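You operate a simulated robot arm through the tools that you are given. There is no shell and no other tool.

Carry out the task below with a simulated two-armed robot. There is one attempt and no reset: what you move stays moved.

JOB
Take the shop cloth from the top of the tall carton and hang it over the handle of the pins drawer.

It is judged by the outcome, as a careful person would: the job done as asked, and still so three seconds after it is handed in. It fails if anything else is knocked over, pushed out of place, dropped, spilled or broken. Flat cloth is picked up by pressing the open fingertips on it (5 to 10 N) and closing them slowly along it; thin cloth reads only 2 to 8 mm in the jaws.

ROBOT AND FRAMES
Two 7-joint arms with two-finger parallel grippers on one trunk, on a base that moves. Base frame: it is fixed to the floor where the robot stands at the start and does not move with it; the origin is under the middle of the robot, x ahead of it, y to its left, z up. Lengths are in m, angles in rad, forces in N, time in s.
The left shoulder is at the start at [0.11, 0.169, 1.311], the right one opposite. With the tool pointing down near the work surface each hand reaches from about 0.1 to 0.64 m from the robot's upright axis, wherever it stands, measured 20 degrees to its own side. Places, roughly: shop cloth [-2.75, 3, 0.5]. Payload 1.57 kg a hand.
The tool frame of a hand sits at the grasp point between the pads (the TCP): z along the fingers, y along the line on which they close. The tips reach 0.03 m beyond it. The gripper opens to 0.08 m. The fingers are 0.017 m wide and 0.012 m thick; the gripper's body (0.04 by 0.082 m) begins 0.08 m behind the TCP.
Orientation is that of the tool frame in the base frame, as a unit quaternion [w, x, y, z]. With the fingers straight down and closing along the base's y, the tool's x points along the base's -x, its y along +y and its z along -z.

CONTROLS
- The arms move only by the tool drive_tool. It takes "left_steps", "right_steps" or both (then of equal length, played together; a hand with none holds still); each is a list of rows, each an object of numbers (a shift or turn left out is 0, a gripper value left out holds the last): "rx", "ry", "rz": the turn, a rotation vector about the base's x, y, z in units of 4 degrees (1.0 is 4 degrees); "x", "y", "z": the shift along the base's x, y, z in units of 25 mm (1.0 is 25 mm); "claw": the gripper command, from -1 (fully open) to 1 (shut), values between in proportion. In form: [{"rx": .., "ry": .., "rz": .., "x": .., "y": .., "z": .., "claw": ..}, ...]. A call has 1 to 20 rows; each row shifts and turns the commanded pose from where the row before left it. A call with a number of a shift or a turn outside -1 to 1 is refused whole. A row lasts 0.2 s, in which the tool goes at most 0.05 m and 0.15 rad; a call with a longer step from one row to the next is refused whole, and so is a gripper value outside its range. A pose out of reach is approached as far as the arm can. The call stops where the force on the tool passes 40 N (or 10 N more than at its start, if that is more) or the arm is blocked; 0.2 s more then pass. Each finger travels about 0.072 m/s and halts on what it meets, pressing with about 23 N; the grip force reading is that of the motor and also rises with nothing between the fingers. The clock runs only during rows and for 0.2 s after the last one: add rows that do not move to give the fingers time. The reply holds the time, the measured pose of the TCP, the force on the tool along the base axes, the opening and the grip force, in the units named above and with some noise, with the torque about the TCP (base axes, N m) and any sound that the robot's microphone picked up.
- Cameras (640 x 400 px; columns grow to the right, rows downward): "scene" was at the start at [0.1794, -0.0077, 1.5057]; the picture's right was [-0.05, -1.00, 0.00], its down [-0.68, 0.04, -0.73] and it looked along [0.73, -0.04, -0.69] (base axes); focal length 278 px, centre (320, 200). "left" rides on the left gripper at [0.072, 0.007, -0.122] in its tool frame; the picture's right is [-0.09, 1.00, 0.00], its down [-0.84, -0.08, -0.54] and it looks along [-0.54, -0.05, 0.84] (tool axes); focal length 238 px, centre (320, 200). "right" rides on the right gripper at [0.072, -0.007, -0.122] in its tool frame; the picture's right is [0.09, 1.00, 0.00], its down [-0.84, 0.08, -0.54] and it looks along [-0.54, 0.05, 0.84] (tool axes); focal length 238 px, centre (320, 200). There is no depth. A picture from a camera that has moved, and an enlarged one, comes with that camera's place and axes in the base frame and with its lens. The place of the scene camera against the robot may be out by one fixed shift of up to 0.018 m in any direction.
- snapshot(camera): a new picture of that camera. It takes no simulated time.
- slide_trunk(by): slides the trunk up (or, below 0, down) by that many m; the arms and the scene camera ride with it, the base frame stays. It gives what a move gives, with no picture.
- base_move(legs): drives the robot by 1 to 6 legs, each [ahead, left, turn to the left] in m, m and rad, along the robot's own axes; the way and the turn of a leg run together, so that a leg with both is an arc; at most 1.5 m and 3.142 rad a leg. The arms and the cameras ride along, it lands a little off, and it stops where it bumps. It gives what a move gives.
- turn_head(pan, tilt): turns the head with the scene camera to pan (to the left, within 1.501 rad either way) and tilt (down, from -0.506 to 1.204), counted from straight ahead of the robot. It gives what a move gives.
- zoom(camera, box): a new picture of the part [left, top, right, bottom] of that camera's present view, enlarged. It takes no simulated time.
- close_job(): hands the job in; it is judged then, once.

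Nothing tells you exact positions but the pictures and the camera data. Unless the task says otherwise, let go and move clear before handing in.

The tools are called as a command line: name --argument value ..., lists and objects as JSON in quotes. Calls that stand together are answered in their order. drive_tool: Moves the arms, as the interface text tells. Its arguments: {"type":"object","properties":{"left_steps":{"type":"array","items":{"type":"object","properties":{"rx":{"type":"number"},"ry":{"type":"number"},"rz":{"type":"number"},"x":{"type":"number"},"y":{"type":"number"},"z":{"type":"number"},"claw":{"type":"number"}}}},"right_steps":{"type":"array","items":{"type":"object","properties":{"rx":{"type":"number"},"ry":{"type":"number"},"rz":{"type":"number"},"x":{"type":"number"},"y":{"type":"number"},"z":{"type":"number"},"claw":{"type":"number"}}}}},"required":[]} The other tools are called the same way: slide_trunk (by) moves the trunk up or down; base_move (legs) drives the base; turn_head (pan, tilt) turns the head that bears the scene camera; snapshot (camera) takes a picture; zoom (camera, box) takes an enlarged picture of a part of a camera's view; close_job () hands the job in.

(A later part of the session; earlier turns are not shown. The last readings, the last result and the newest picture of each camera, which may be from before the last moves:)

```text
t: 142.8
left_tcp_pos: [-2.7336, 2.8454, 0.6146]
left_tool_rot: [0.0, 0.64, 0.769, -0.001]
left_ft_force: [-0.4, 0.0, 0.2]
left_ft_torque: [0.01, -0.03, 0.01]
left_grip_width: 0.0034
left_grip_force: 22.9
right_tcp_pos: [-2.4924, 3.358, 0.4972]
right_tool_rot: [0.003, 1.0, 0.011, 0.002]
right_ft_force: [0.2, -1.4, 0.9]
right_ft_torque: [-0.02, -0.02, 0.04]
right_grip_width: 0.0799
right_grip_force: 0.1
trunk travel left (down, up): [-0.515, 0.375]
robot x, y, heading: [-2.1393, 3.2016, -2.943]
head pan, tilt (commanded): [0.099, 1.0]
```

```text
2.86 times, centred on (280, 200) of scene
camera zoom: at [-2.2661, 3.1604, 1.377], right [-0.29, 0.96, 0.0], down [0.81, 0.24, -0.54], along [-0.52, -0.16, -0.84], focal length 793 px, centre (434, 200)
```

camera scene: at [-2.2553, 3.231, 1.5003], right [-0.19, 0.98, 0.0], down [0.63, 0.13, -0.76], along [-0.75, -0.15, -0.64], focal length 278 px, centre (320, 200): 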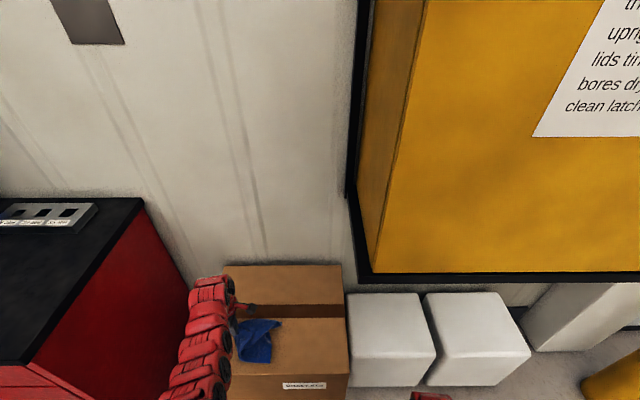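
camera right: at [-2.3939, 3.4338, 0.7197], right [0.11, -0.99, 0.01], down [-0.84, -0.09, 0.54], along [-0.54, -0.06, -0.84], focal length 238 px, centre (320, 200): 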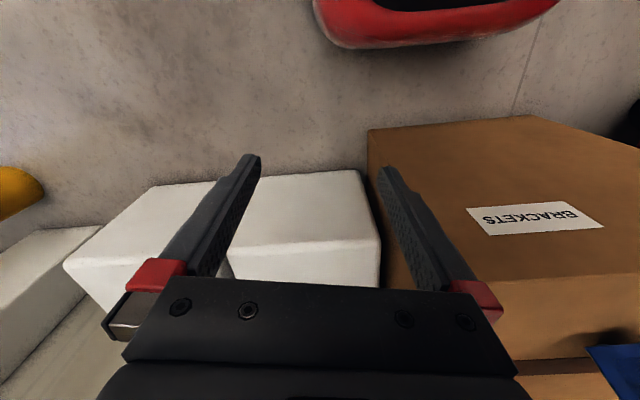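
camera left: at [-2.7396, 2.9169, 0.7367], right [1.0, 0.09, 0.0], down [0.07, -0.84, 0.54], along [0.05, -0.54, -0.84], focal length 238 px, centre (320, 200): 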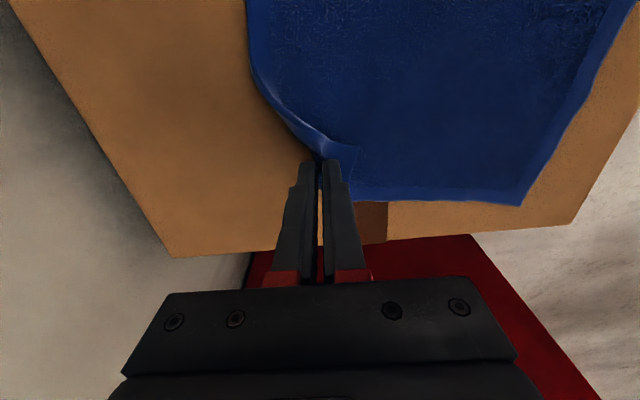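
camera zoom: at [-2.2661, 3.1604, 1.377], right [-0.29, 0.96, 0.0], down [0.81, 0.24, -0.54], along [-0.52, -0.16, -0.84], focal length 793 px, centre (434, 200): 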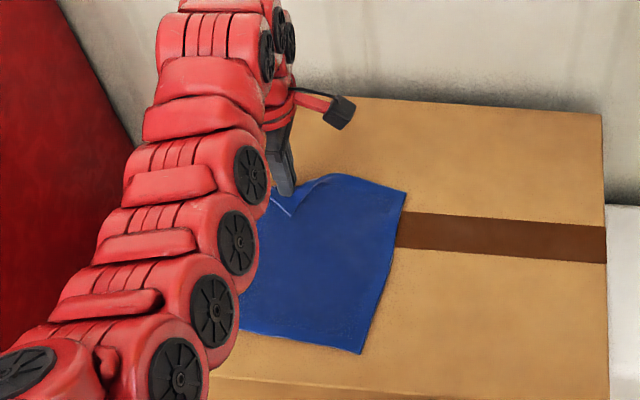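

The cloth is now unfolded flat on the carton. I'll lower the corner to the surface, release, and lift clear.

drive_tool --left_steps '[{"z": -0.35}, {"z": -0.3}, {}, {"claw": 0.7}, {"claw": 0.5}, {}, {"z": 0.3}, {"z": 0.5}, {"z": 0.8}, {"z": 0.8}, {"z": 0.8}, {}]'

slide_trunk --by 0.1

drive_tool --left_steps '[{"x": 0.5, "y": 0.6}, {"x": 0.5, "y": 0.6}, {"x": 0.5, "y": 0.6}, {"x": 0.5, "y": 0.6}, {}]'

snapshot --camera "left"

zoom --camera "scene" --box '[180, 130, 380, 270]'

```text
t: 145.4
left_tcp_pos: [-2.7322, 2.8441, 0.6776]
left_tool_rot: [0.001, 0.64, 0.768, -0.001]
left_ft_force: [0.0, -0.1, -0.7]
left_ft_torque: [-0.02, -0.01, 0.0]
left_grip_width: 0.0199
left_grip_force: 0.2
right_tcp_pos: [-2.494, 3.3578, 0.4977]
right_tool_rot: [0.002, 1.0, 0.01, 0.001]
right_ft_force: [-0.9, 0.9, -0.6]
right_ft_torque: [-0.01, 0.02, -0.01]
right_grip_width: 0.0798
right_grip_force: 0.1
trunk travel left (down, up): [-0.515, 0.375]
robot x, y, heading: [-2.1385, 3.1974, -2.949]
head pan, tilt (commanded): [0.099, 1.0]
```

```text
t: 146.7
left_tcp_pos: [-2.7326, 2.8446, 0.7775]
left_tool_rot: [0.002, 0.64, 0.768, -0.001]
left_ft_force: [0.1, 0.5, -0.2]
left_ft_torque: [-0.01, -0.02, 0.01]
left_grip_width: 0.0198
left_grip_force: 0.1
right_tcp_pos: [-2.4948, 3.358, 0.5969]
right_tool_rot: [0.002, 1.0, 0.01, 0.002]
right_ft_force: [-0.2, 0.4, -0.3]
right_ft_torque: [0.0, 0.01, 0.02]
right_grip_width: 0.0798
right_grip_force: 0.1
trunk travel left (down, up): [-0.615, 0.275]
robot x, y, heading: [-2.1376, 3.1987, -2.949]
head pan, tilt (commanded): [0.099, 1.0]
```

```text
t: 147.9
left_tcp_pos: [-2.6804, 2.9032, 0.779]
left_tool_rot: [0.001, 0.64, 0.768, -0.001]
left_ft_force: [0.6, -0.5, 0.3]
left_ft_torque: [-0.03, 0.01, -0.02]
left_grip_width: 0.0199
left_grip_force: 0.1
right_tcp_pos: [-2.494, 3.3575, 0.5971]
right_tool_rot: [0.002, 1.0, 0.011, 0.001]
right_ft_force: [-0.4, -0.8, 0.6]
right_ft_torque: [-0.02, 0.02, 0.03]
right_grip_width: 0.08
right_grip_force: 0.0
trunk travel left (down, up): [-0.615, 0.275]
robot x, y, heading: [-2.1375, 3.2008, -2.946]
head pan, tilt (commanded): [0.099, 1.0]
```

```text
taken
camera left: at [-2.6865, 2.9762, 0.9], right [1.0, 0.09, 0.0], down [0.07, -0.84, 0.54], along [0.05, -0.54, -0.84], focal length 238 px, centre (320, 200)
```

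left: 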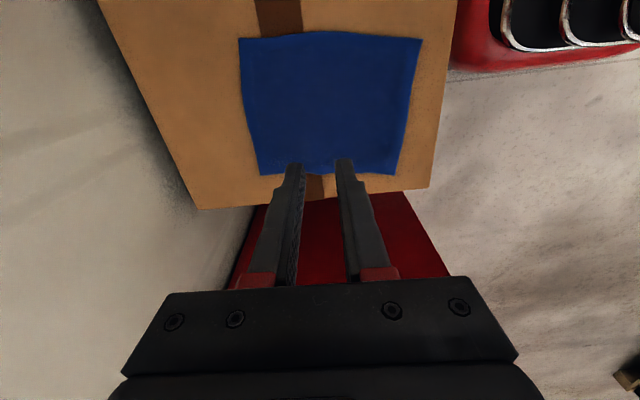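

```text
2.86 times, centred on (280, 200) of scene
camera zoom: at [-2.2665, 3.1598, 1.4769], right [-0.29, 0.96, 0.0], down [0.81, 0.25, -0.54], along [-0.52, -0.16, -0.84], focal length 793 px, centre (434, 200)
```

zoom: 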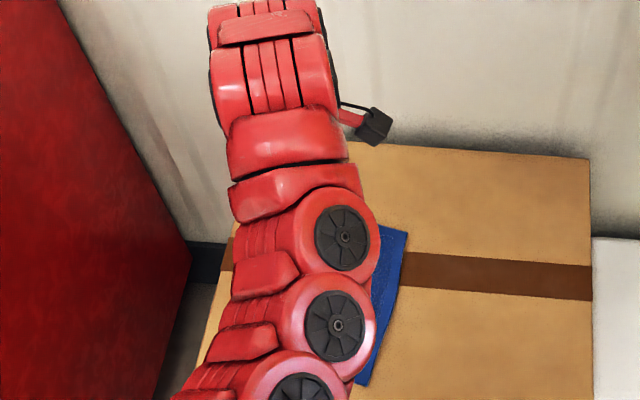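

The cloth now lies perfectly flat: corners near (-2.568, 2.997), (-2.560, 2.816), (-2.783, 2.975), (-2.770, 2.798). I'll pick it with both hands at its two side edges, 7 cm from the far edge, so it hangs folded with a short flap and a long flap. First, raise the trunk and centre the robot on the cloth.

slide_trunk --by 0.1

base_move --legs '[[0.0, 0.191, 0.0], [0.04, 0.0, 0.0]]'

snapshot --camera "left"

snapshot --camera "right"

snapshot --camera "scene"

```text
t: 149.2
left_tcp_pos: [-2.6804, 2.9044, 0.8781]
left_tool_rot: [0.001, 0.641, 0.768, 0.0]
left_ft_force: [-0.6, -0.4, 0.7]
left_ft_torque: [0.0, -0.03, -0.02]
left_grip_width: 0.0196
left_grip_force: 0.1
right_tcp_pos: [-2.4935, 3.3581, 0.6979]
right_tool_rot: [0.003, 1.0, 0.01, 0.001]
right_ft_force: [0.5, 0.4, 0.9]
right_ft_torque: [-0.02, 0.02, -0.04]
right_grip_width: 0.0803
right_grip_force: 0.1
trunk travel left (down, up): [-0.715, 0.175]
robot x, y, heading: [-2.1384, 3.2037, -2.947]
head pan, tilt (commanded): [0.099, 1.0]
```

```text
t: 151.3
left_tcp_pos: [-2.6828, 2.7124, 0.8782]
left_tool_rot: [0.001, 0.641, 0.767, -0.001]
left_ft_force: [0.0, -0.4, 0.1]
left_ft_torque: [-0.04, -0.01, -0.02]
left_grip_width: 0.02
left_grip_force: 0.1
right_tcp_pos: [-2.4948, 3.1661, 0.697]
right_tool_rot: [0.002, 1.0, 0.009, 0.001]
right_ft_force: [0.0, 0.8, 1.0]
right_ft_torque: [-0.01, 0.0, 0.04]
right_grip_width: 0.08
right_grip_force: 0.1
trunk travel left (down, up): [-0.715, 0.175]
robot x, y, heading: [-2.1421, 3.0033, -2.954]
head pan, tilt (commanded): [0.099, 1.0]
```

```text
taken
camera left: at [-2.6886, 2.785, 1.0003], right [1.0, 0.09, 0.0], down [0.07, -0.84, 0.54], along [0.05, -0.54, -0.84], focal length 238 px, centre (320, 200)
```

left: 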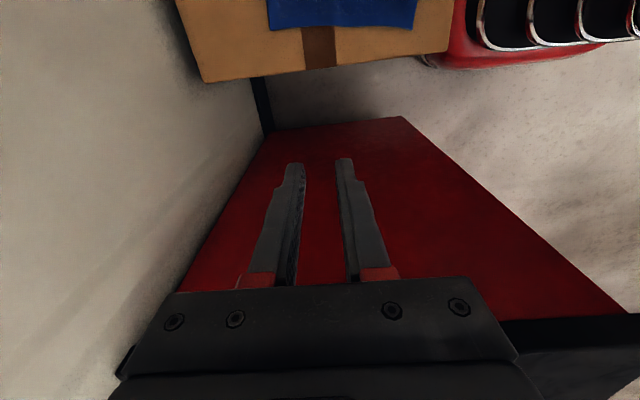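

```text
taken
camera right: at [-2.4224, 3.1746, 0.8198], right [0.11, -0.99, 0.01], down [-0.84, -0.09, 0.54], along [-0.54, -0.06, -0.84], focal length 238 px, centre (320, 200)
```

right: 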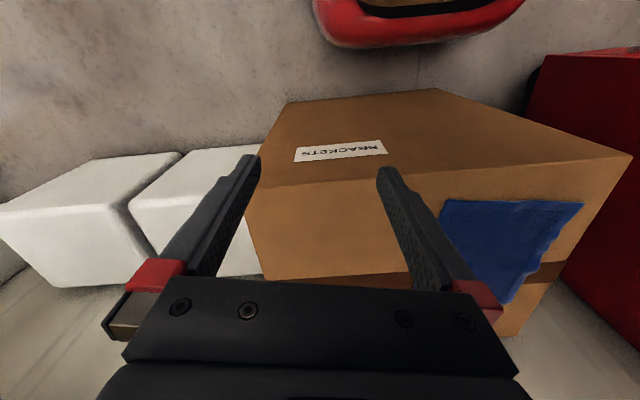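

```text
taken
camera scene: at [-2.2676, 2.9675, 1.577], right [-0.29, 0.96, 0.0], down [0.81, 0.24, -0.54], along [-0.52, -0.16, -0.84], focal length 278 px, centre (320, 200)
```

scene: 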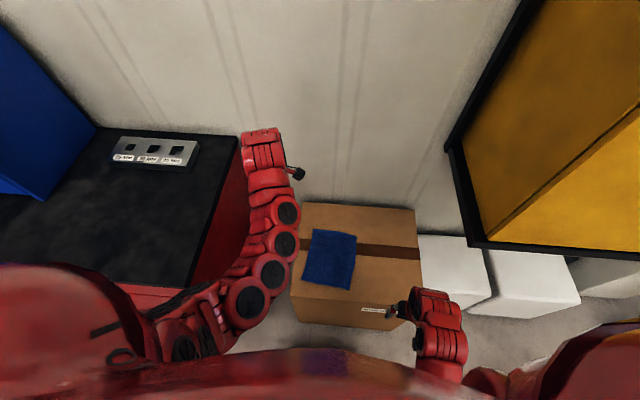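

The robot is centred in front of the cloth. Now I'll turn the right hand by about 99° so that it also closes front-to-back, while moving it above the right edge of the cloth, and move the left hand above the left edge.

drive_tool --right_steps '[{"rz": 1, "x": -0.453, "y": -0.397}, {"rz": 1, "x": -0.453, "y": -0.397}, {"rz": 1, "x": -0.453, "y": -0.397}, {"rz": 1, "x": -0.453, "y": -0.397}, {"rz": 1, "x": -0.453, "y": -0.397}, {"rz": 1, "x": -0.453, "y": -0.397}, {"rz": 1, "x": -0.453, "y": -0.397}, {"rz": 1, "x": -0.453, "y": -0.397}, {"rz": 1, "x": -0.453, "y": -0.397}, {"rz": 1, "x": -0.453, "y": -0.397}]' --left_steps '[{"y": 0.42, "x": -0.04}, {"y": 0.42, "x": -0.04}, {"y": 0.42, "x": -0.04}, {"y": 0.42, "x": -0.04}, {"y": 0.42, "x": -0.04}, {"y": 0.42, "x": -0.04}, {"y": 0.42, "x": -0.04}, {"y": 0.42, "x": -0.04}, {"y": 0.42, "x": -0.04}, {"y": 0.42, "x": -0.04}]'

snapshot --camera "scene"

```text
t: 153.5
left_tcp_pos: [-2.6935, 2.8171, 0.8785]
left_tool_rot: [0.001, 0.642, 0.767, -0.001]
left_ft_force: [0.0, 0.3, -0.2]
left_ft_torque: [-0.01, -0.03, -0.02]
left_grip_width: 0.0199
left_grip_force: 0.0
right_tcp_pos: [-2.6057, 3.067, 0.6968]
right_tool_rot: [0.003, 0.937, 0.35, 0.002]
right_ft_force: [0.1, -0.5, 0.0]
right_ft_torque: [0.0, 0.0, 0.01]
right_grip_width: 0.0799
right_grip_force: 0.1
trunk travel left (down, up): [-0.715, 0.175]
robot x, y, heading: [-2.1428, 3.0048, -2.947]
head pan, tilt (commanded): [0.099, 1.0]
```

```text
taken
camera scene: at [-2.2684, 2.9672, 1.5769], right [-0.29, 0.96, 0.0], down [0.81, 0.24, -0.54], along [-0.52, -0.16, -0.84], focal length 278 px, centre (320, 200)
```

scene: 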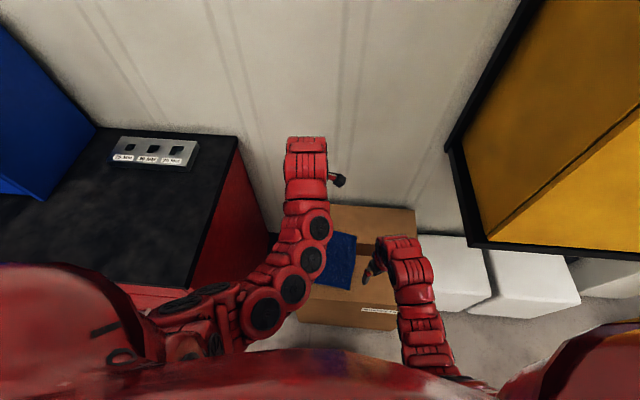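

Both hands are moving well. To keep the left hand's camera from sitting between the two hands, I'll turn the left tool by 180° (camera outward) while the right finishes its turn.

drive_tool --right_steps '[{"rz": 1, "x": -0.453, "y": -0.397}, {"rz": 1, "x": -0.453, "y": -0.397}, {"rz": 1, "x": -0.453, "y": -0.397}, {"rz": 1, "x": -0.453, "y": -0.397}, {"rz": 1}, {"rz": 1}, {"rz": 1}, {"rz": 1}, {"rz": 1}, {"rz": 1}, {"rz": 1}, {"rz": 1}, {"rz": 1}, {"rz": 1}, {"rz": 0.7}, {}, {}, {}, {}, {}]' --left_steps '[{"rz": -1}, {"rz": -1}, {"rz": -1}, {"rz": -1}, {"rz": -1}, {"rz": -1}, {"rz": -1}, {"rz": -1}, {"rz": -1}, {"rz": -1}, {"rz": -1}, {"rz": -1}, {"rz": -1}, {"rz": -1}, {"rz": -1}, {"rz": -1}, {"rz": -1}, {"rz": -1}, {"rz": -1}, {"rz": -1}]'

drive_tool --left_steps '[{"rz": -1}, {"rz": -1}, {"rz": -1}, {"rz": -1}, {"rz": -1}, {"rz": -1}, {"rz": -1}, {"rz": -1}, {"rz": -1}, {"rz": -1}, {"rz": -1}, {"rz": -1}, {"rz": -1}, {"rz": -1}, {"rz": -1}, {"rz": -1}, {"rz": -1}, {"rz": -1}, {"rz": -1}, {"rz": -1}]'

snapshot --camera "scene"

snapshot --camera "right"

snapshot --camera "left"

```text
t: 157.7
left_tcp_pos: [-2.6921, 2.8172, 0.8785]
left_tool_rot: [0.0, 0.984, 0.176, -0.001]
left_ft_force: [0.1, 0.6, 0.4]
left_ft_torque: [0.03, 0.02, 0.01]
left_grip_width: 0.0202
left_grip_force: 0.1
right_tcp_pos: [-2.653, 3.0271, 0.6974]
right_tool_rot: [0.001, 0.644, 0.765, 0.003]
right_ft_force: [0.5, 0.4, -0.5]
right_ft_torque: [0.0, -0.02, -0.03]
right_grip_width: 0.08
right_grip_force: 0.0
trunk travel left (down, up): [-0.715, 0.175]
robot x, y, heading: [-2.1362, 3.0055, -2.953]
head pan, tilt (commanded): [0.099, 1.0]
```

```text
t: 161.9
left_tcp_pos: [-2.6917, 2.8179, 0.8778]
left_tool_rot: [-0.001, 0.867, -0.499, 0.0]
left_ft_force: [-0.2, -0.3, -0.1]
left_ft_torque: [0.01, -0.03, 0.02]
left_grip_width: 0.0202
left_grip_force: 0.0
right_tcp_pos: [-2.6524, 3.0277, 0.6967]
right_tool_rot: [0.001, 0.644, 0.765, 0.003]
right_ft_force: [0.8, 0.9, 0.0]
right_ft_torque: [-0.03, 0.01, 0.01]
right_grip_width: 0.08
right_grip_force: 0.0
trunk travel left (down, up): [-0.715, 0.175]
robot x, y, heading: [-2.1388, 3.0092, -2.947]
head pan, tilt (commanded): [0.099, 1.0]
```

```text
taken
camera scene: at [-2.2681, 2.9672, 1.5769], right [-0.29, 0.96, 0.0], down [0.81, 0.24, -0.54], along [-0.52, -0.16, -0.84], focal length 278 px, centre (320, 200)
```

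scene: 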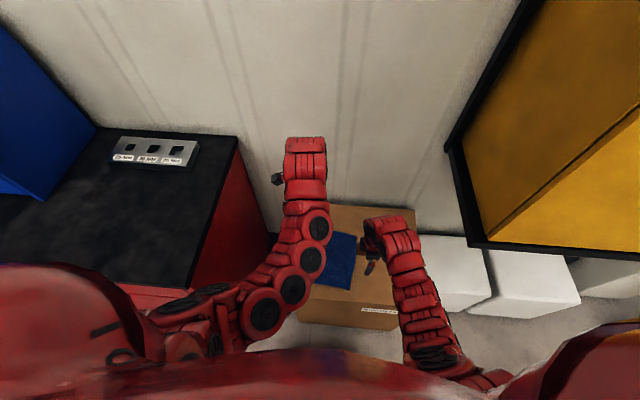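

```text
taken
camera right: at [-2.6716, 3.0971, 0.8198], right [0.97, 0.26, 0.01], down [0.22, -0.81, 0.54], along [0.14, -0.52, -0.84], focal length 238 px, centre (320, 200)
```

right: 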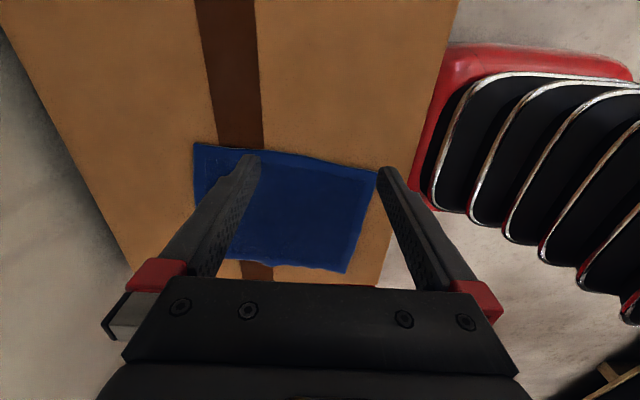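

```text
taken
camera left: at [-2.6619, 2.7516, 1.0], right [-0.91, -0.42, 0.0], down [-0.35, 0.76, 0.54], along [-0.23, 0.49, -0.84], focal length 238 px, centre (320, 200)
```

left: 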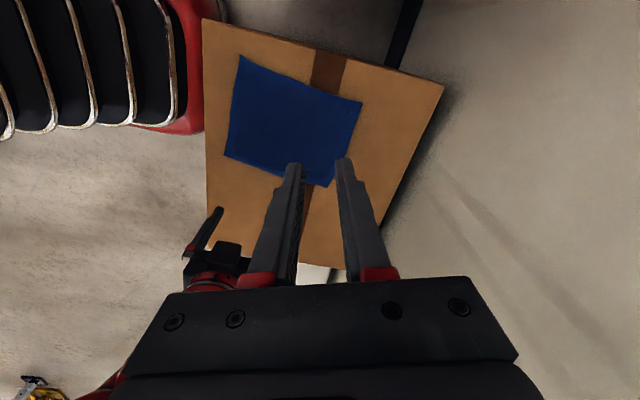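

Both hands turned fine and the cloth hasn't moved. I'll finish the left turn, bring the right hand over the right edge point, set both openings to about 30 mm, and bring the left hand down to the same height.

drive_tool --left_steps '[{"rz": -1, "claw": 0.25}, {"rz": -1}, {"rz": -1}, {"rz": -1}, {"rz": -0.97}, {"z": -0.9}, {"z": -0.9}, {"z": -0.9}, {"z": -0.9}, {"z": -0.9}, {"z": -0.9}, {"z": -0.9}, {"z": -0.9}, {}]' --right_steps '[{"x": -0.552, "y": -0.48, "claw": 0.25}, {"x": -0.552, "y": -0.48}, {"x": -0.552, "y": -0.48}, {"x": -0.552, "y": -0.48}, {"x": -0.552, "y": -0.48}, {}, {}, {}, {}, {}, {}, {}, {}, {}]'

snapshot --camera "left"

snapshot --camera "right"

snapshot --camera "scene"

```text
t: 164.9
left_tcp_pos: [-2.6934, 2.8172, 0.6977]
left_tool_rot: [-0.002, 0.768, -0.641, -0.001]
left_ft_force: [0.7, -0.4, -0.4]
left_ft_torque: [0.05, 0.01, -0.01]
left_grip_width: 0.0301
left_grip_force: 0.1
right_tcp_pos: [-2.7216, 2.9672, 0.6994]
right_tool_rot: [0.0, 0.644, 0.765, 0.003]
right_ft_force: [0.6, 0.5, 0.4]
right_ft_torque: [0.01, 0.01, -0.02]
right_grip_width: 0.0299
right_grip_force: 0.1
trunk travel left (down, up): [-0.715, 0.175]
robot x, y, heading: [-2.136, 3.0061, -2.95]
head pan, tilt (commanded): [0.099, 1.0]
```

```text
taken
camera left: at [-2.686, 2.7452, 0.8195], right [-1.0, -0.09, 0.0], down [-0.07, 0.84, 0.54], along [-0.05, 0.54, -0.84], focal length 238 px, centre (320, 200)
```

left: 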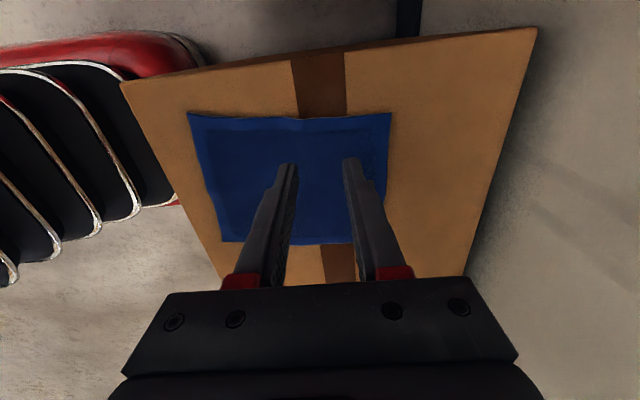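

```text
taken
camera right: at [-2.7395, 3.0373, 0.8215], right [0.97, 0.26, 0.01], down [0.22, -0.81, 0.54], along [0.14, -0.52, -0.84], focal length 238 px, centre (320, 200)
```

right: 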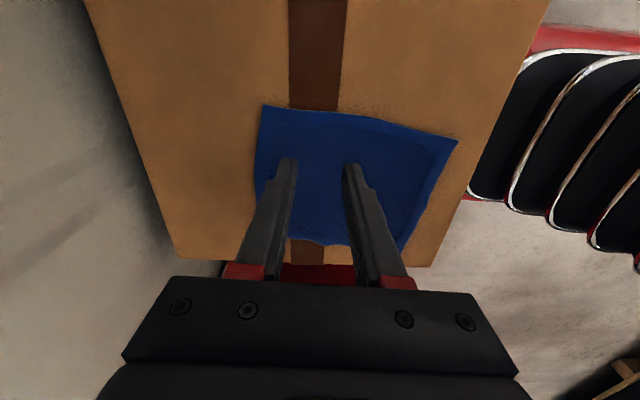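

```text
taken
camera scene: at [-2.2679, 2.9674, 1.577], right [-0.29, 0.96, 0.0], down [0.81, 0.24, -0.54], along [-0.52, -0.16, -0.84], focal length 278 px, centre (320, 200)
```

scene: 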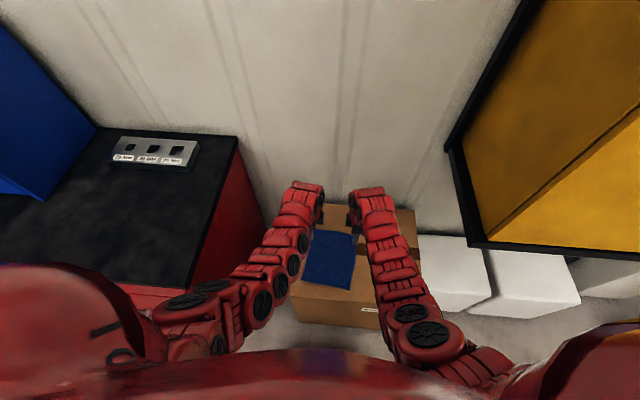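

Both hands sit over their edge points at the same height. Lowering both to just above the cloth.

drive_tool --left_steps '[{"z": -0.8}, {"z": -0.8}, {"z": -0.8}, {"z": -0.8}, {"z": -0.3}, {}]' --right_steps '[{"z": -0.8}, {"z": -0.8}, {"z": -0.8}, {"z": -0.8}, {"z": -0.3}, {}]'

snapshot --camera "left"

snapshot --camera "right"

```text
t: 166.3
left_tcp_pos: [-2.6855, 2.8198, 0.6271]
left_tool_rot: [-0.002, 0.768, -0.641, -0.001]
left_ft_force: [-0.9, -0.7, -0.1]
left_ft_torque: [-0.03, 0.0, -0.01]
left_grip_width: 0.0301
left_grip_force: 0.0
left hand out of reach, approached as far as the arm can: row 4, 5
right_tcp_pos: [-2.7146, 2.9715, 0.6264]
right_tool_rot: [0.001, 0.644, 0.765, 0.003]
right_ft_force: [0.4, -0.6, -0.5]
right_ft_torque: [-0.01, -0.03, 0.07]
right_grip_width: 0.0303
right_grip_force: 0.1
right hand out of reach, approached as far as the arm can: row 4, 5
trunk travel left (down, up): [-0.715, 0.175]
robot x, y, heading: [-2.1411, 3.0103, -2.951]
head pan, tilt (commanded): [0.099, 1.0]
```

```text
taken
camera left: at [-2.6793, 2.7456, 0.7483], right [-1.0, -0.09, 0.0], down [-0.07, 0.84, 0.54], along [-0.05, 0.54, -0.84], focal length 238 px, centre (320, 200)
```

left: 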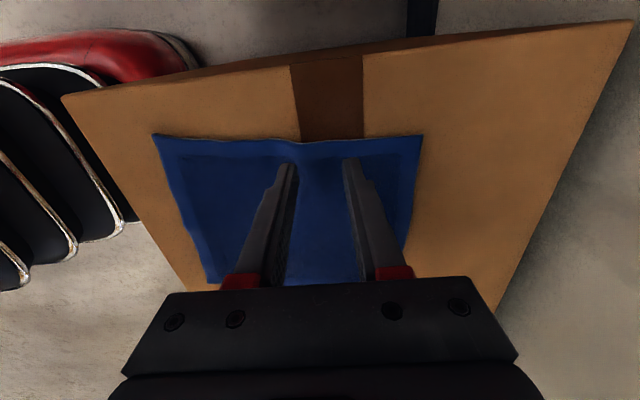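

```text
taken
camera right: at [-2.733, 3.0409, 0.7493], right [0.97, 0.26, 0.01], down [0.22, -0.81, 0.54], along [0.14, -0.52, -0.84], focal length 238 px, centre (320, 200)
```

right: 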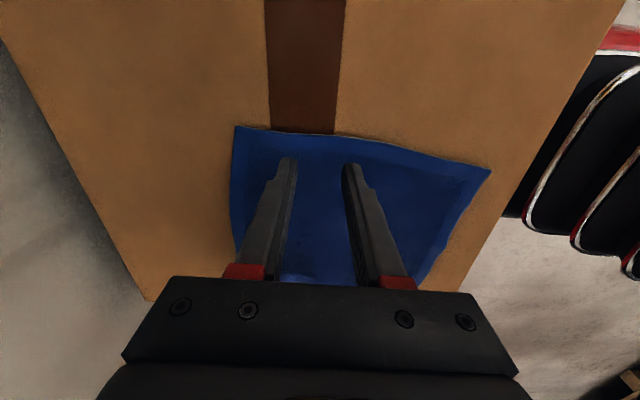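

The arms ran out of reach with the trunk this high, so I'll raise the hands, lower the trunk, and come down again.

drive_tool --left_steps '[{"z": 0.8}, {"z": 0.8}, {"z": 0.8}, {"z": 0.8}, {"z": 0.3}, {}]' --right_steps '[{"z": 0.8}, {"z": 0.8}, {"z": 0.8}, {"z": 0.8}, {"z": 0.3}, {}]'

slide_trunk --by -0.08

```text
t: 167.7
left_tcp_pos: [-2.686, 2.8163, 0.7135]
left_tool_rot: [-0.002, 0.768, -0.64, -0.001]
left_ft_force: [-0.9, -0.2, -0.6]
left_ft_torque: [-0.02, 0.0, 0.0]
left_grip_width: 0.0301
left_grip_force: 0.1
right_tcp_pos: [-2.7144, 2.9696, 0.7144]
right_tool_rot: [0.001, 0.645, 0.765, 0.003]
right_ft_force: [0.3, 0.8, 0.0]
right_ft_torque: [0.0, 0.02, 0.03]
right_grip_width: 0.0298
right_grip_force: 0.1
trunk travel left (down, up): [-0.715, 0.175]
robot x, y, heading: [-2.1401, 3.0058, -2.95]
head pan, tilt (commanded): [0.099, 1.0]
```

```text
t: 168.8
left_tcp_pos: [-2.6869, 2.8178, 0.6344]
left_tool_rot: [-0.002, 0.768, -0.641, -0.001]
left_ft_force: [-1.1, 0.2, -0.2]
left_ft_torque: [0.02, -0.03, -0.01]
left_grip_width: 0.0298
left_grip_force: 0.0
right_tcp_pos: [-2.7138, 2.9694, 0.6342]
right_tool_rot: [0.001, 0.644, 0.765, 0.003]
right_ft_force: [0.2, -0.2, -0.2]
right_ft_torque: [0.02, 0.04, 0.04]
right_grip_width: 0.0298
right_grip_force: 0.1
trunk travel left (down, up): [-0.635, 0.255]
robot x, y, heading: [-2.1363, 3.0068, -2.952]
head pan, tilt (commanded): [0.099, 1.0]
```

Now correct the small offsets and come down close to the cloth.

drive_tool --left_steps '[{"x": -0.23, "y": 0.03, "z": -0.4}, {"z": -0.4}, {"z": -0.3}, {}]' --right_steps '[{"x": -0.3, "y": -0.08, "z": -0.4}, {"z": -0.4}, {"z": -0.3}, {}]'

snapshot --camera "left"

snapshot --camera "right"

```text
t: 169.8
left_tcp_pos: [-2.6921, 2.8179, 0.6074]
left_tool_rot: [-0.001, 0.768, -0.641, -0.001]
left_ft_force: [0.2, 1.0, 1.0]
left_ft_torque: [0.0, 0.01, 0.01]
left_grip_width: 0.0301
left_grip_force: 0.1
right_tcp_pos: [-2.7222, 2.9665, 0.6059]
right_tool_rot: [0.0, 0.644, 0.765, 0.002]
right_ft_force: [0.2, 0.3, -0.7]
right_ft_torque: [-0.05, -0.03, -0.01]
right_grip_width: 0.0301
right_grip_force: 0.0
trunk travel left (down, up): [-0.635, 0.255]
robot x, y, heading: [-2.1364, 3.0054, -2.952]
head pan, tilt (commanded): [0.099, 1.0]
```

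```text
taken
camera left: at [-2.6859, 2.7453, 0.729], right [-1.0, -0.09, 0.0], down [-0.07, 0.84, 0.54], along [-0.05, 0.54, -0.84], focal length 238 px, centre (320, 200)
```

left: 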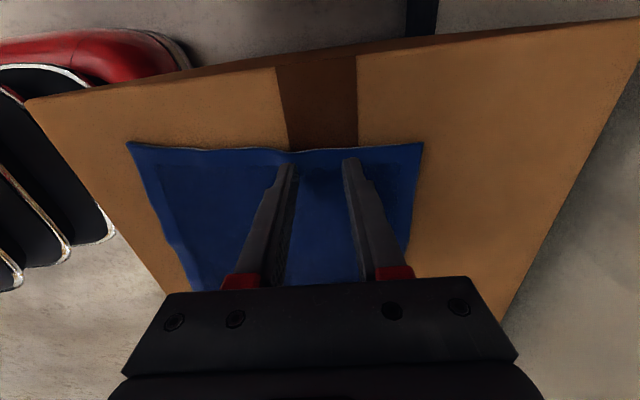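

```text
taken
camera right: at [-2.7406, 3.0365, 0.7287], right [0.97, 0.26, 0.0], down [0.22, -0.81, 0.54], along [0.14, -0.52, -0.84], focal length 238 px, centre (320, 200)
```

right: 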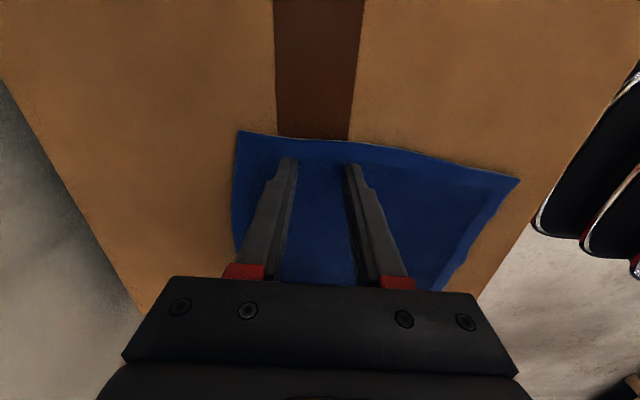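

Both pairs of tips are just inside the side edges. Lowering in small steps to contact.

drive_tool --left_steps '[{"z": -0.15}, {"z": -0.12}, {"z": -0.12}, {"z": -0.1}, {}]' --right_steps '[{"z": -0.15}, {"z": -0.12}, {"z": -0.1}, {"z": -0.08}, {}]'

```text
t: 171.0
left_tcp_pos: [-2.69, 2.8187, 0.5939]
left_tool_rot: [-0.002, 0.767, -0.641, 0.0]
left_ft_force: [0.1, 0.1, 0.8]
left_ft_torque: [0.03, 0.0, 0.02]
left_grip_width: 0.0299
left_grip_force: 0.1
right_tcp_pos: [-2.7202, 2.9684, 0.5946]
right_tool_rot: [0.0, 0.644, 0.765, 0.003]
right_ft_force: [0.8, 1.1, 0.8]
right_ft_torque: [0.0, 0.0, 0.01]
right_grip_width: 0.0298
right_grip_force: 0.0
trunk travel left (down, up): [-0.635, 0.255]
robot x, y, heading: [-2.1368, 3.0047, -2.952]
head pan, tilt (commanded): [0.099, 1.0]
```

drive_tool --left_steps '[{"z": -0.05}, {"z": -0.03}, {}]' --right_steps '[{"z": -0.05}, {"z": -0.05}, {}]'

```text
t: 171.8
left_tcp_pos: [-2.691, 2.818, 0.5942]
left_tool_rot: [-0.002, 0.767, -0.641, -0.001]
left_ft_force: [2.1, -0.8, 7.8]
left_ft_torque: [-0.03, -0.07, 0.01]
left_grip_width: 0.03
left_grip_force: 0.0
right_tcp_pos: [-2.7209, 2.9672, 0.5945]
right_tool_rot: [-0.001, 0.644, 0.765, 0.003]
right_ft_force: [1.3, 0.9, 4.7]
right_ft_torque: [0.06, -0.04, 0.0]
right_grip_width: 0.0298
right_grip_force: 0.0
trunk travel left (down, up): [-0.635, 0.255]
robot x, y, heading: [-2.1402, 3.01, -2.95]
head pan, tilt (commanded): [0.099, 1.0]
```

Left presses with 7.8 N, right with 4.7 N. Closing both slowly together.

drive_tool --left_steps '[{"claw": 0.31}, {"claw": 0.37}, {"claw": 0.43}, {"claw": 0.49}, {"claw": 0.55}, {"claw": 0.61}, {"claw": 0.67}, {"claw": 0.73}, {"claw": 0.79}, {"claw": 0.85}, {"claw": 0.92}, {"claw": 1.0}, {}, {}]' --right_steps '[{"claw": 0.31, "z": -0.015}, {"claw": 0.37}, {"claw": 0.43}, {"claw": 0.49}, {"claw": 0.55}, {"claw": 0.61}, {"claw": 0.67}, {"claw": 0.73}, {"claw": 0.79}, {"claw": 0.85}, {"claw": 0.92}, {"claw": 1.0}, {}, {}]'

snapshot --camera "left"

snapshot --camera "right"

```text
t: 174.8
left_tcp_pos: [-2.6911, 2.8183, 0.5933]
left_tool_rot: [0.0, 0.768, -0.641, -0.001]
left_ft_force: [-0.4, 1.0, 7.8]
left_ft_torque: [0.03, -0.04, -0.06]
left_grip_width: 0.0044
left_grip_force: 23.2
right_tcp_pos: [-2.7213, 2.9677, 0.5927]
right_tool_rot: [-0.001, 0.644, 0.765, 0.002]
right_ft_force: [0.1, 0.1, 11.6]
right_ft_torque: [0.01, 0.04, -0.02]
right_grip_width: 0.0043
right_grip_force: 22.9
trunk travel left (down, up): [-0.635, 0.255]
robot x, y, heading: [-2.1388, 3.007, -2.95]
head pan, tilt (commanded): [0.099, 1.0]
```

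```text
taken
camera left: at [-2.6845, 2.7455, 0.7152], right [-1.0, -0.09, 0.0], down [-0.07, 0.84, 0.54], along [-0.05, 0.54, -0.84], focal length 238 px, centre (320, 200)
```

left: 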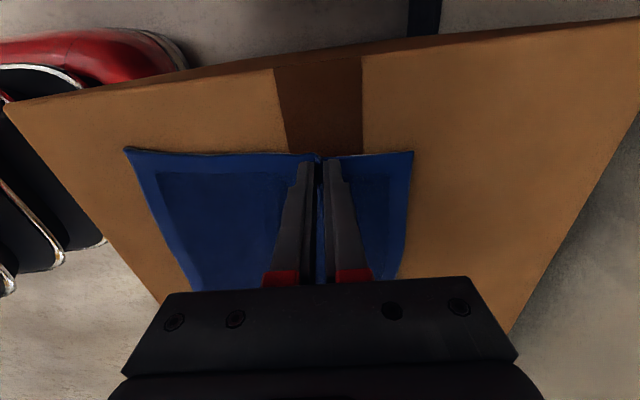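

```text
taken
camera right: at [-2.7396, 3.0373, 0.7154], right [0.97, 0.26, 0.0], down [0.22, -0.81, 0.54], along [0.14, -0.52, -0.84], focal length 238 px, centre (320, 200)
```

right: 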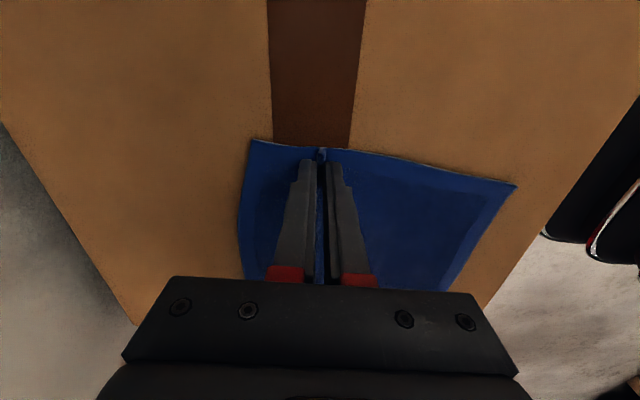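

Both hands hold a fold (4.4 and 4.3 mm). Lifting both together, slowly.

drive_tool --left_steps '[{"z": 0.3}, {"z": 0.4}, {"z": 0.5}, {"z": 0.6}, {"z": 0.6}, {"z": 0.6}, {"z": 0.6}, {}]' --right_steps '[{"z": 0.3}, {"z": 0.4}, {"z": 0.5}, {"z": 0.6}, {"z": 0.6}, {"z": 0.6}, {"z": 0.6}, {}]'

slide_trunk --by 0.12

snapshot --camera "left"

snapshot --camera "right"

snapshot --camera "scene"

```text
t: 176.6
left_tcp_pos: [-2.6929, 2.8181, 0.6821]
left_tool_rot: [-0.001, 0.768, -0.641, -0.001]
left_ft_force: [-0.2, 0.5, -0.6]
left_ft_torque: [-0.01, -0.01, -0.04]
left_grip_width: 0.0039
left_grip_force: 23.1
right_tcp_pos: [-2.7205, 2.9675, 0.6826]
right_tool_rot: [0.0, 0.644, 0.765, 0.004]
right_ft_force: [0.4, -1.2, 0.6]
right_ft_torque: [0.0, -0.03, -0.01]
right_grip_width: 0.0038
right_grip_force: 22.7
trunk travel left (down, up): [-0.635, 0.255]
robot x, y, heading: [-2.1417, 3.0051, -2.945]
head pan, tilt (commanded): [0.099, 1.0]
```

```text
t: 178.1
left_tcp_pos: [-2.6926, 2.8184, 0.8028]
left_tool_rot: [-0.001, 0.768, -0.641, -0.001]
left_ft_force: [0.3, 0.4, 0.4]
left_ft_torque: [0.0, -0.01, 0.01]
left_grip_width: 0.0039
left_grip_force: 22.7
right_tcp_pos: [-2.7205, 2.967, 0.8033]
right_tool_rot: [0.001, 0.644, 0.765, 0.004]
right_ft_force: [-0.3, -0.4, -0.3]
right_ft_torque: [0.02, -0.03, 0.0]
right_grip_width: 0.0041
right_grip_force: 23.2
trunk travel left (down, up): [-0.755, 0.135]
robot x, y, heading: [-2.1415, 3.0062, -2.954]
head pan, tilt (commanded): [0.099, 1.0]
```

```text
taken
camera left: at [-2.6862, 2.7459, 0.9248], right [-1.0, -0.09, 0.0], down [-0.07, 0.84, 0.54], along [-0.05, 0.54, -0.84], focal length 238 px, centre (320, 200)
```

left: 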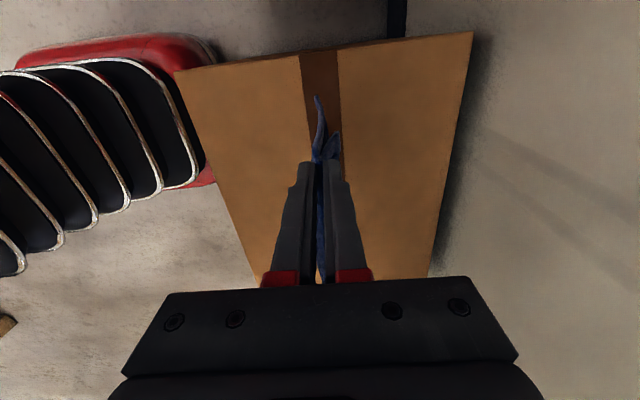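

```text
taken
camera right: at [-2.7399, 3.0373, 0.9246], right [0.97, 0.26, 0.01], down [0.22, -0.81, 0.54], along [0.14, -0.52, -0.84], focal length 238 px, centre (320, 200)
```

right: 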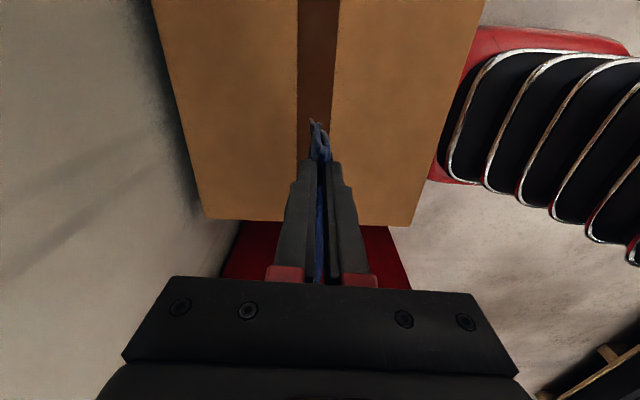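

```text
taken
camera scene: at [-2.2684, 2.9672, 1.6168], right [-0.29, 0.96, 0.0], down [0.81, 0.24, -0.54], along [-0.52, -0.16, -0.84], focal length 278 px, centre (320, 200)
```

scene: 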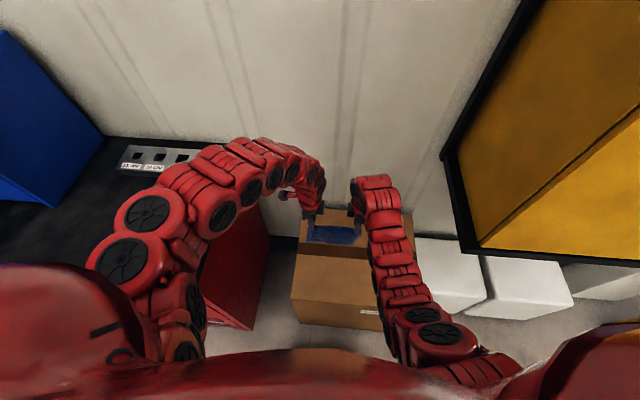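

The cloth is lifted between both hands. The left elbow has swung out wide toward the chest, so I need to be careful with it; let me look closely.

zoom --camera "scene" --box '[240, 150, 420, 290]'

turn_head --pan 0.5 --tilt 0.8

snapshot --camera "scene"

```text
2.86 times, centred on (330, 220) of scene
camera zoom: at [-2.2684, 2.9672, 1.6168], right [-0.29, 0.96, 0.0], down [0.81, 0.24, -0.54], along [-0.52, -0.16, -0.84], focal length 793 px, centre (291, 143)
```

zoom: 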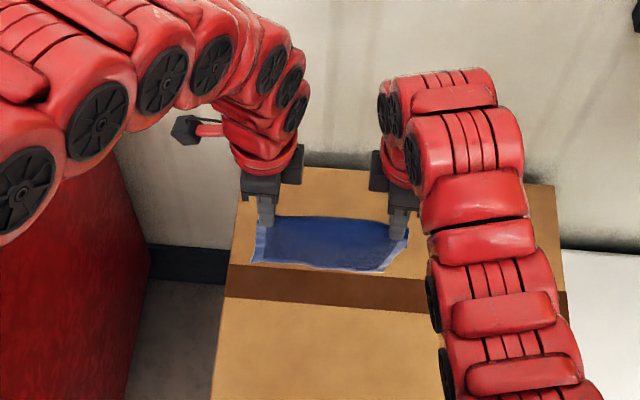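

```text
t: 179.0
left_tcp_pos: [-2.6913, 2.8184, 0.8023]
left_tool_rot: [-0.001, 0.768, -0.641, -0.002]
left_ft_force: [0.1, 0.3, -0.4]
left_ft_torque: [0.02, 0.02, -0.03]
left_grip_width: 0.0037
left_grip_force: 23.3
right_tcp_pos: [-2.7202, 2.9683, 0.8012]
right_tool_rot: [0.001, 0.644, 0.765, 0.003]
right_ft_force: [0.8, 0.2, 0.6]
right_ft_torque: [0.03, -0.04, -0.03]
right_grip_width: 0.0039
right_grip_force: 23.3
trunk travel left (down, up): [-0.755, 0.135]
robot x, y, heading: [-2.1358, 3.0075, -2.952]
head pan, tilt (commanded): [0.499, 0.799]
```

```text
taken
camera scene: at [-2.2635, 2.9359, 1.632], right [-0.64, 0.77, 0.0], down [0.55, 0.46, -0.7], along [-0.54, -0.44, -0.72], focal length 278 px, centre (320, 200)
```

scene: 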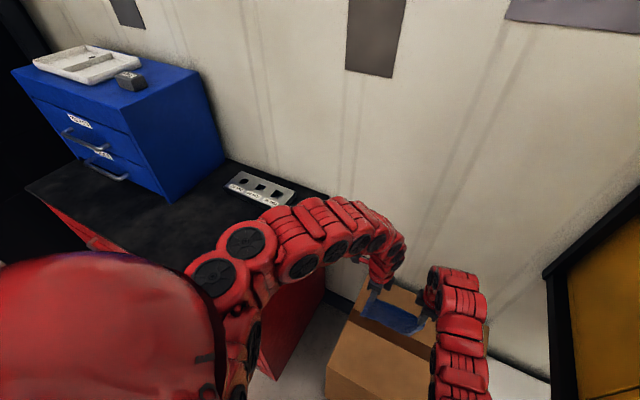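

The cloth hangs neatly stretched between the two hands with a short far flap and a longer near flap. The left arm is well above the chest top. I'll back straight out and then move left to the front of the chest.

base_move --legs '[[-0.62, 0.0, 0.0]]'

snapshot --camera "scene"

```text
t: 182.5
left_tcp_pos: [-2.0879, 2.9377, 0.8037]
left_tool_rot: [-0.001, 0.765, -0.644, -0.001]
left_ft_force: [0.4, 0.5, -0.3]
left_ft_torque: [0.01, 0.03, -0.01]
left_grip_width: 0.0038
left_grip_force: 23.3
right_tcp_pos: [-2.1153, 3.0892, 0.803]
right_tool_rot: [0.0, 0.648, 0.762, 0.003]
right_ft_force: [-0.5, 0.2, -0.3]
right_ft_torque: [0.02, -0.03, -0.01]
right_grip_width: 0.0039
right_grip_force: 23.3
trunk travel left (down, up): [-0.755, 0.135]
robot x, y, heading: [-1.537, 3.1195, -2.96]
head pan, tilt (commanded): [0.499, 0.799]
```

```text
taken
camera scene: at [-1.6579, 3.0525, 1.632], right [-0.63, 0.78, 0.0], down [0.56, 0.45, -0.7], along [-0.54, -0.44, -0.72], focal length 278 px, centre (320, 200)
```

scene: 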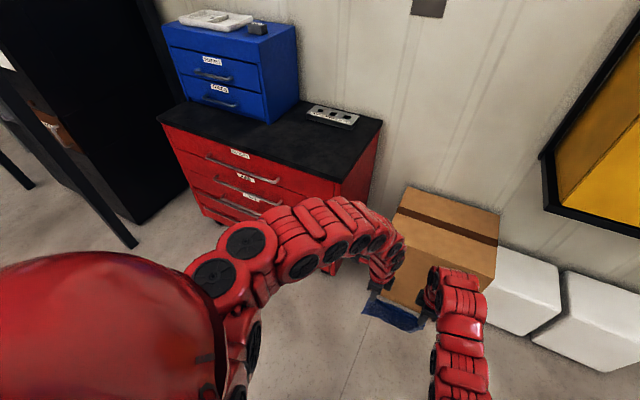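

base_move --legs '[[-0.01, 0.883, 0.0]]'

turn_head --pan 0.0 --tilt 0.75

snapshot --camera "scene"

snapshot --camera "right"

snapshot --camera "left"

```text
t: 187.2
left_tcp_pos: [-1.9276, 2.0657, 0.8026]
left_tool_rot: [-0.001, 0.757, -0.653, -0.001]
left_ft_force: [0.2, -0.8, -0.5]
left_ft_torque: [0.01, -0.02, 0.01]
left_grip_width: 0.004
left_grip_force: 22.7
right_tcp_pos: [-1.9521, 2.2164, 0.8036]
right_tool_rot: [0.001, 0.656, 0.755, 0.003]
right_ft_force: [0.1, 0.9, -0.1]
right_ft_torque: [-0.01, 0.01, 0.01]
right_grip_width: 0.0041
right_grip_force: 22.9
trunk travel left (down, up): [-0.755, 0.135]
robot x, y, heading: [-1.3691, 2.2351, -2.983]
head pan, tilt (commanded): [0.499, 0.799]
```

```text
t: 188.2
left_tcp_pos: [-1.9268, 2.0651, 0.8034]
left_tool_rot: [0.0, 0.758, -0.653, -0.002]
left_ft_force: [1.0, -1.0, -0.4]
left_ft_torque: [0.01, 0.02, 0.03]
left_grip_width: 0.0039
left_grip_force: 23.5
right_tcp_pos: [-1.9521, 2.2153, 0.8021]
right_tool_rot: [0.001, 0.656, 0.755, 0.003]
right_ft_force: [1.1, -0.7, -0.3]
right_ft_torque: [0.01, 0.0, 0.0]
right_grip_width: 0.0039
right_grip_force: 23.3
trunk travel left (down, up): [-0.755, 0.135]
robot x, y, heading: [-1.37, 2.2357, -2.977]
head pan, tilt (commanded): [0.0, 0.75]
```

```text
taken
camera scene: at [-1.5131, 2.2062, 1.636], right [-0.16, 0.99, 0.0], down [0.67, 0.11, -0.73], along [-0.72, -0.12, -0.68], focal length 278 px, centre (320, 200)
```

scene: 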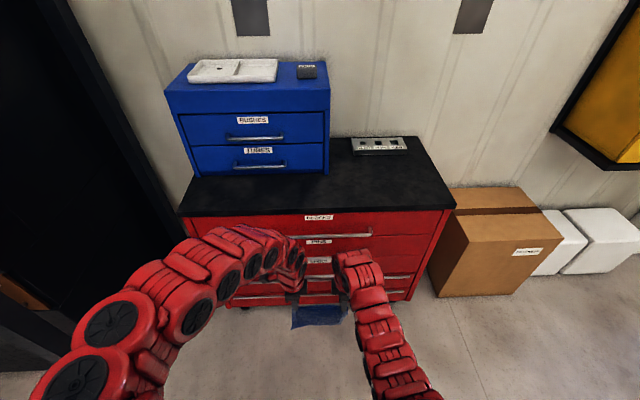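

```text
taken
camera right: at [-1.968, 2.2861, 0.9248], right [0.97, 0.23, 0.01], down [0.19, -0.82, 0.54], along [0.13, -0.52, -0.84], focal length 238 px, centre (320, 200)
```

right: 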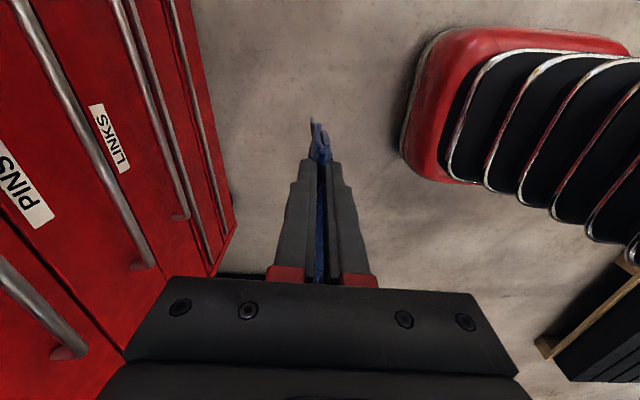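

```text
taken
camera left: at [-1.9236, 1.9932, 0.925], right [-1.0, -0.06, 0.0], down [-0.05, 0.84, 0.54], along [-0.03, 0.54, -0.84], focal length 238 px, centre (320, 200)
```

left: 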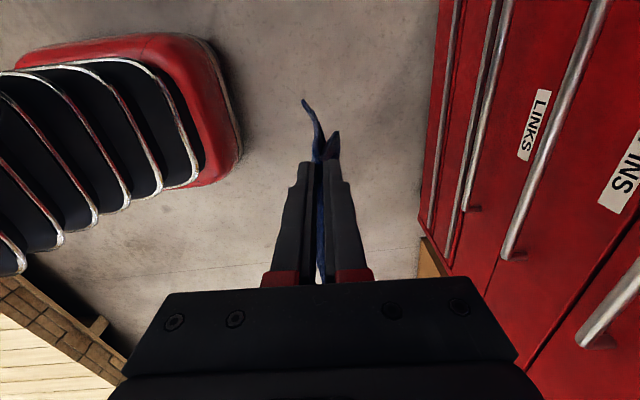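

I'm in front of the chest with the cloth between the hands. I'll correct the heading slightly, then start pitching both hands forward together in small steps.

base_move --legs '[[0.0, 0.0, 0.024]]'

drive_tool --left_steps '[{"rx": -0.19, "ry": 0.98}, {"rx": -0.19, "ry": 0.98}, {"rx": -0.19, "ry": 0.98}, {"rx": -0.19, "ry": 0.98}, {"rx": -0.19, "ry": 0.98}, {}]' --right_steps '[{"rx": -0.19, "ry": 0.98}, {"rx": -0.19, "ry": 0.98}, {"rx": -0.19, "ry": 0.98}, {"rx": -0.19, "ry": 0.98}, {"rx": -0.19, "ry": 0.98}, {}]'

snapshot --camera "scene"

```text
t: 188.9
left_tcp_pos: [-1.9237, 2.0526, 0.8027]
left_tool_rot: [-0.002, 0.765, -0.644, -0.001]
left_ft_force: [0.0, -0.8, -0.1]
left_ft_torque: [-0.01, 0.04, -0.01]
left_grip_width: 0.0041
left_grip_force: 23.2
right_tcp_pos: [-1.9503, 2.202, 0.8029]
right_tool_rot: [0.001, 0.647, 0.763, 0.003]
right_ft_force: [-0.2, 0.5, -0.4]
right_ft_torque: [0.01, -0.03, 0.0]
right_grip_width: 0.0038
right_grip_force: 23.3
trunk travel left (down, up): [-0.755, 0.135]
robot x, y, heading: [-1.3721, 2.2336, -2.957]
head pan, tilt (commanded): [0.0, 0.75]
```

```text
t: 190.3
left_tcp_pos: [-1.945, 2.058, 0.7999]
left_tool_rot: [0.121, 0.756, -0.636, -0.098]
left_ft_force: [0.0, 0.3, -0.8]
left_ft_torque: [-0.03, -0.02, -0.01]
left_grip_width: 0.0038
left_grip_force: 23.2
left hand out of reach, approached as far as the arm can: row 4, 5
right_tcp_pos: [-1.9502, 2.2013, 0.8022]
right_tool_rot: [-0.108, 0.638, 0.751, -0.133]
right_ft_force: [0.7, -0.2, -0.1]
right_ft_torque: [-0.03, -0.05, 0.01]
right_grip_width: 0.0039
right_grip_force: 22.8
trunk travel left (down, up): [-0.755, 0.135]
robot x, y, heading: [-1.3676, 2.2338, -2.961]
head pan, tilt (commanded): [0.0, 0.75]
```

```text
taken
camera scene: at [-1.5125, 2.202, 1.636], right [-0.18, 0.98, 0.0], down [0.67, 0.13, -0.73], along [-0.72, -0.13, -0.68], focal length 278 px, centre (320, 200)
```

scene: 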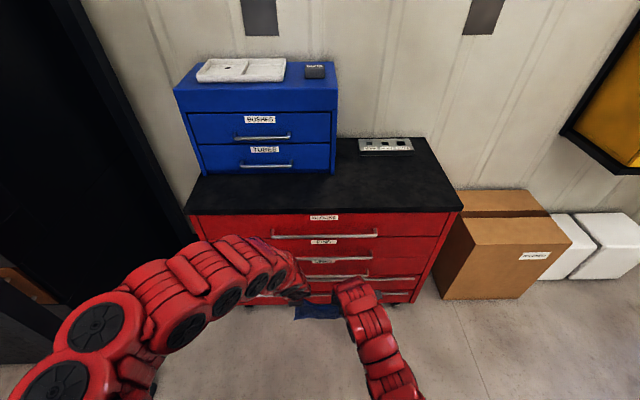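

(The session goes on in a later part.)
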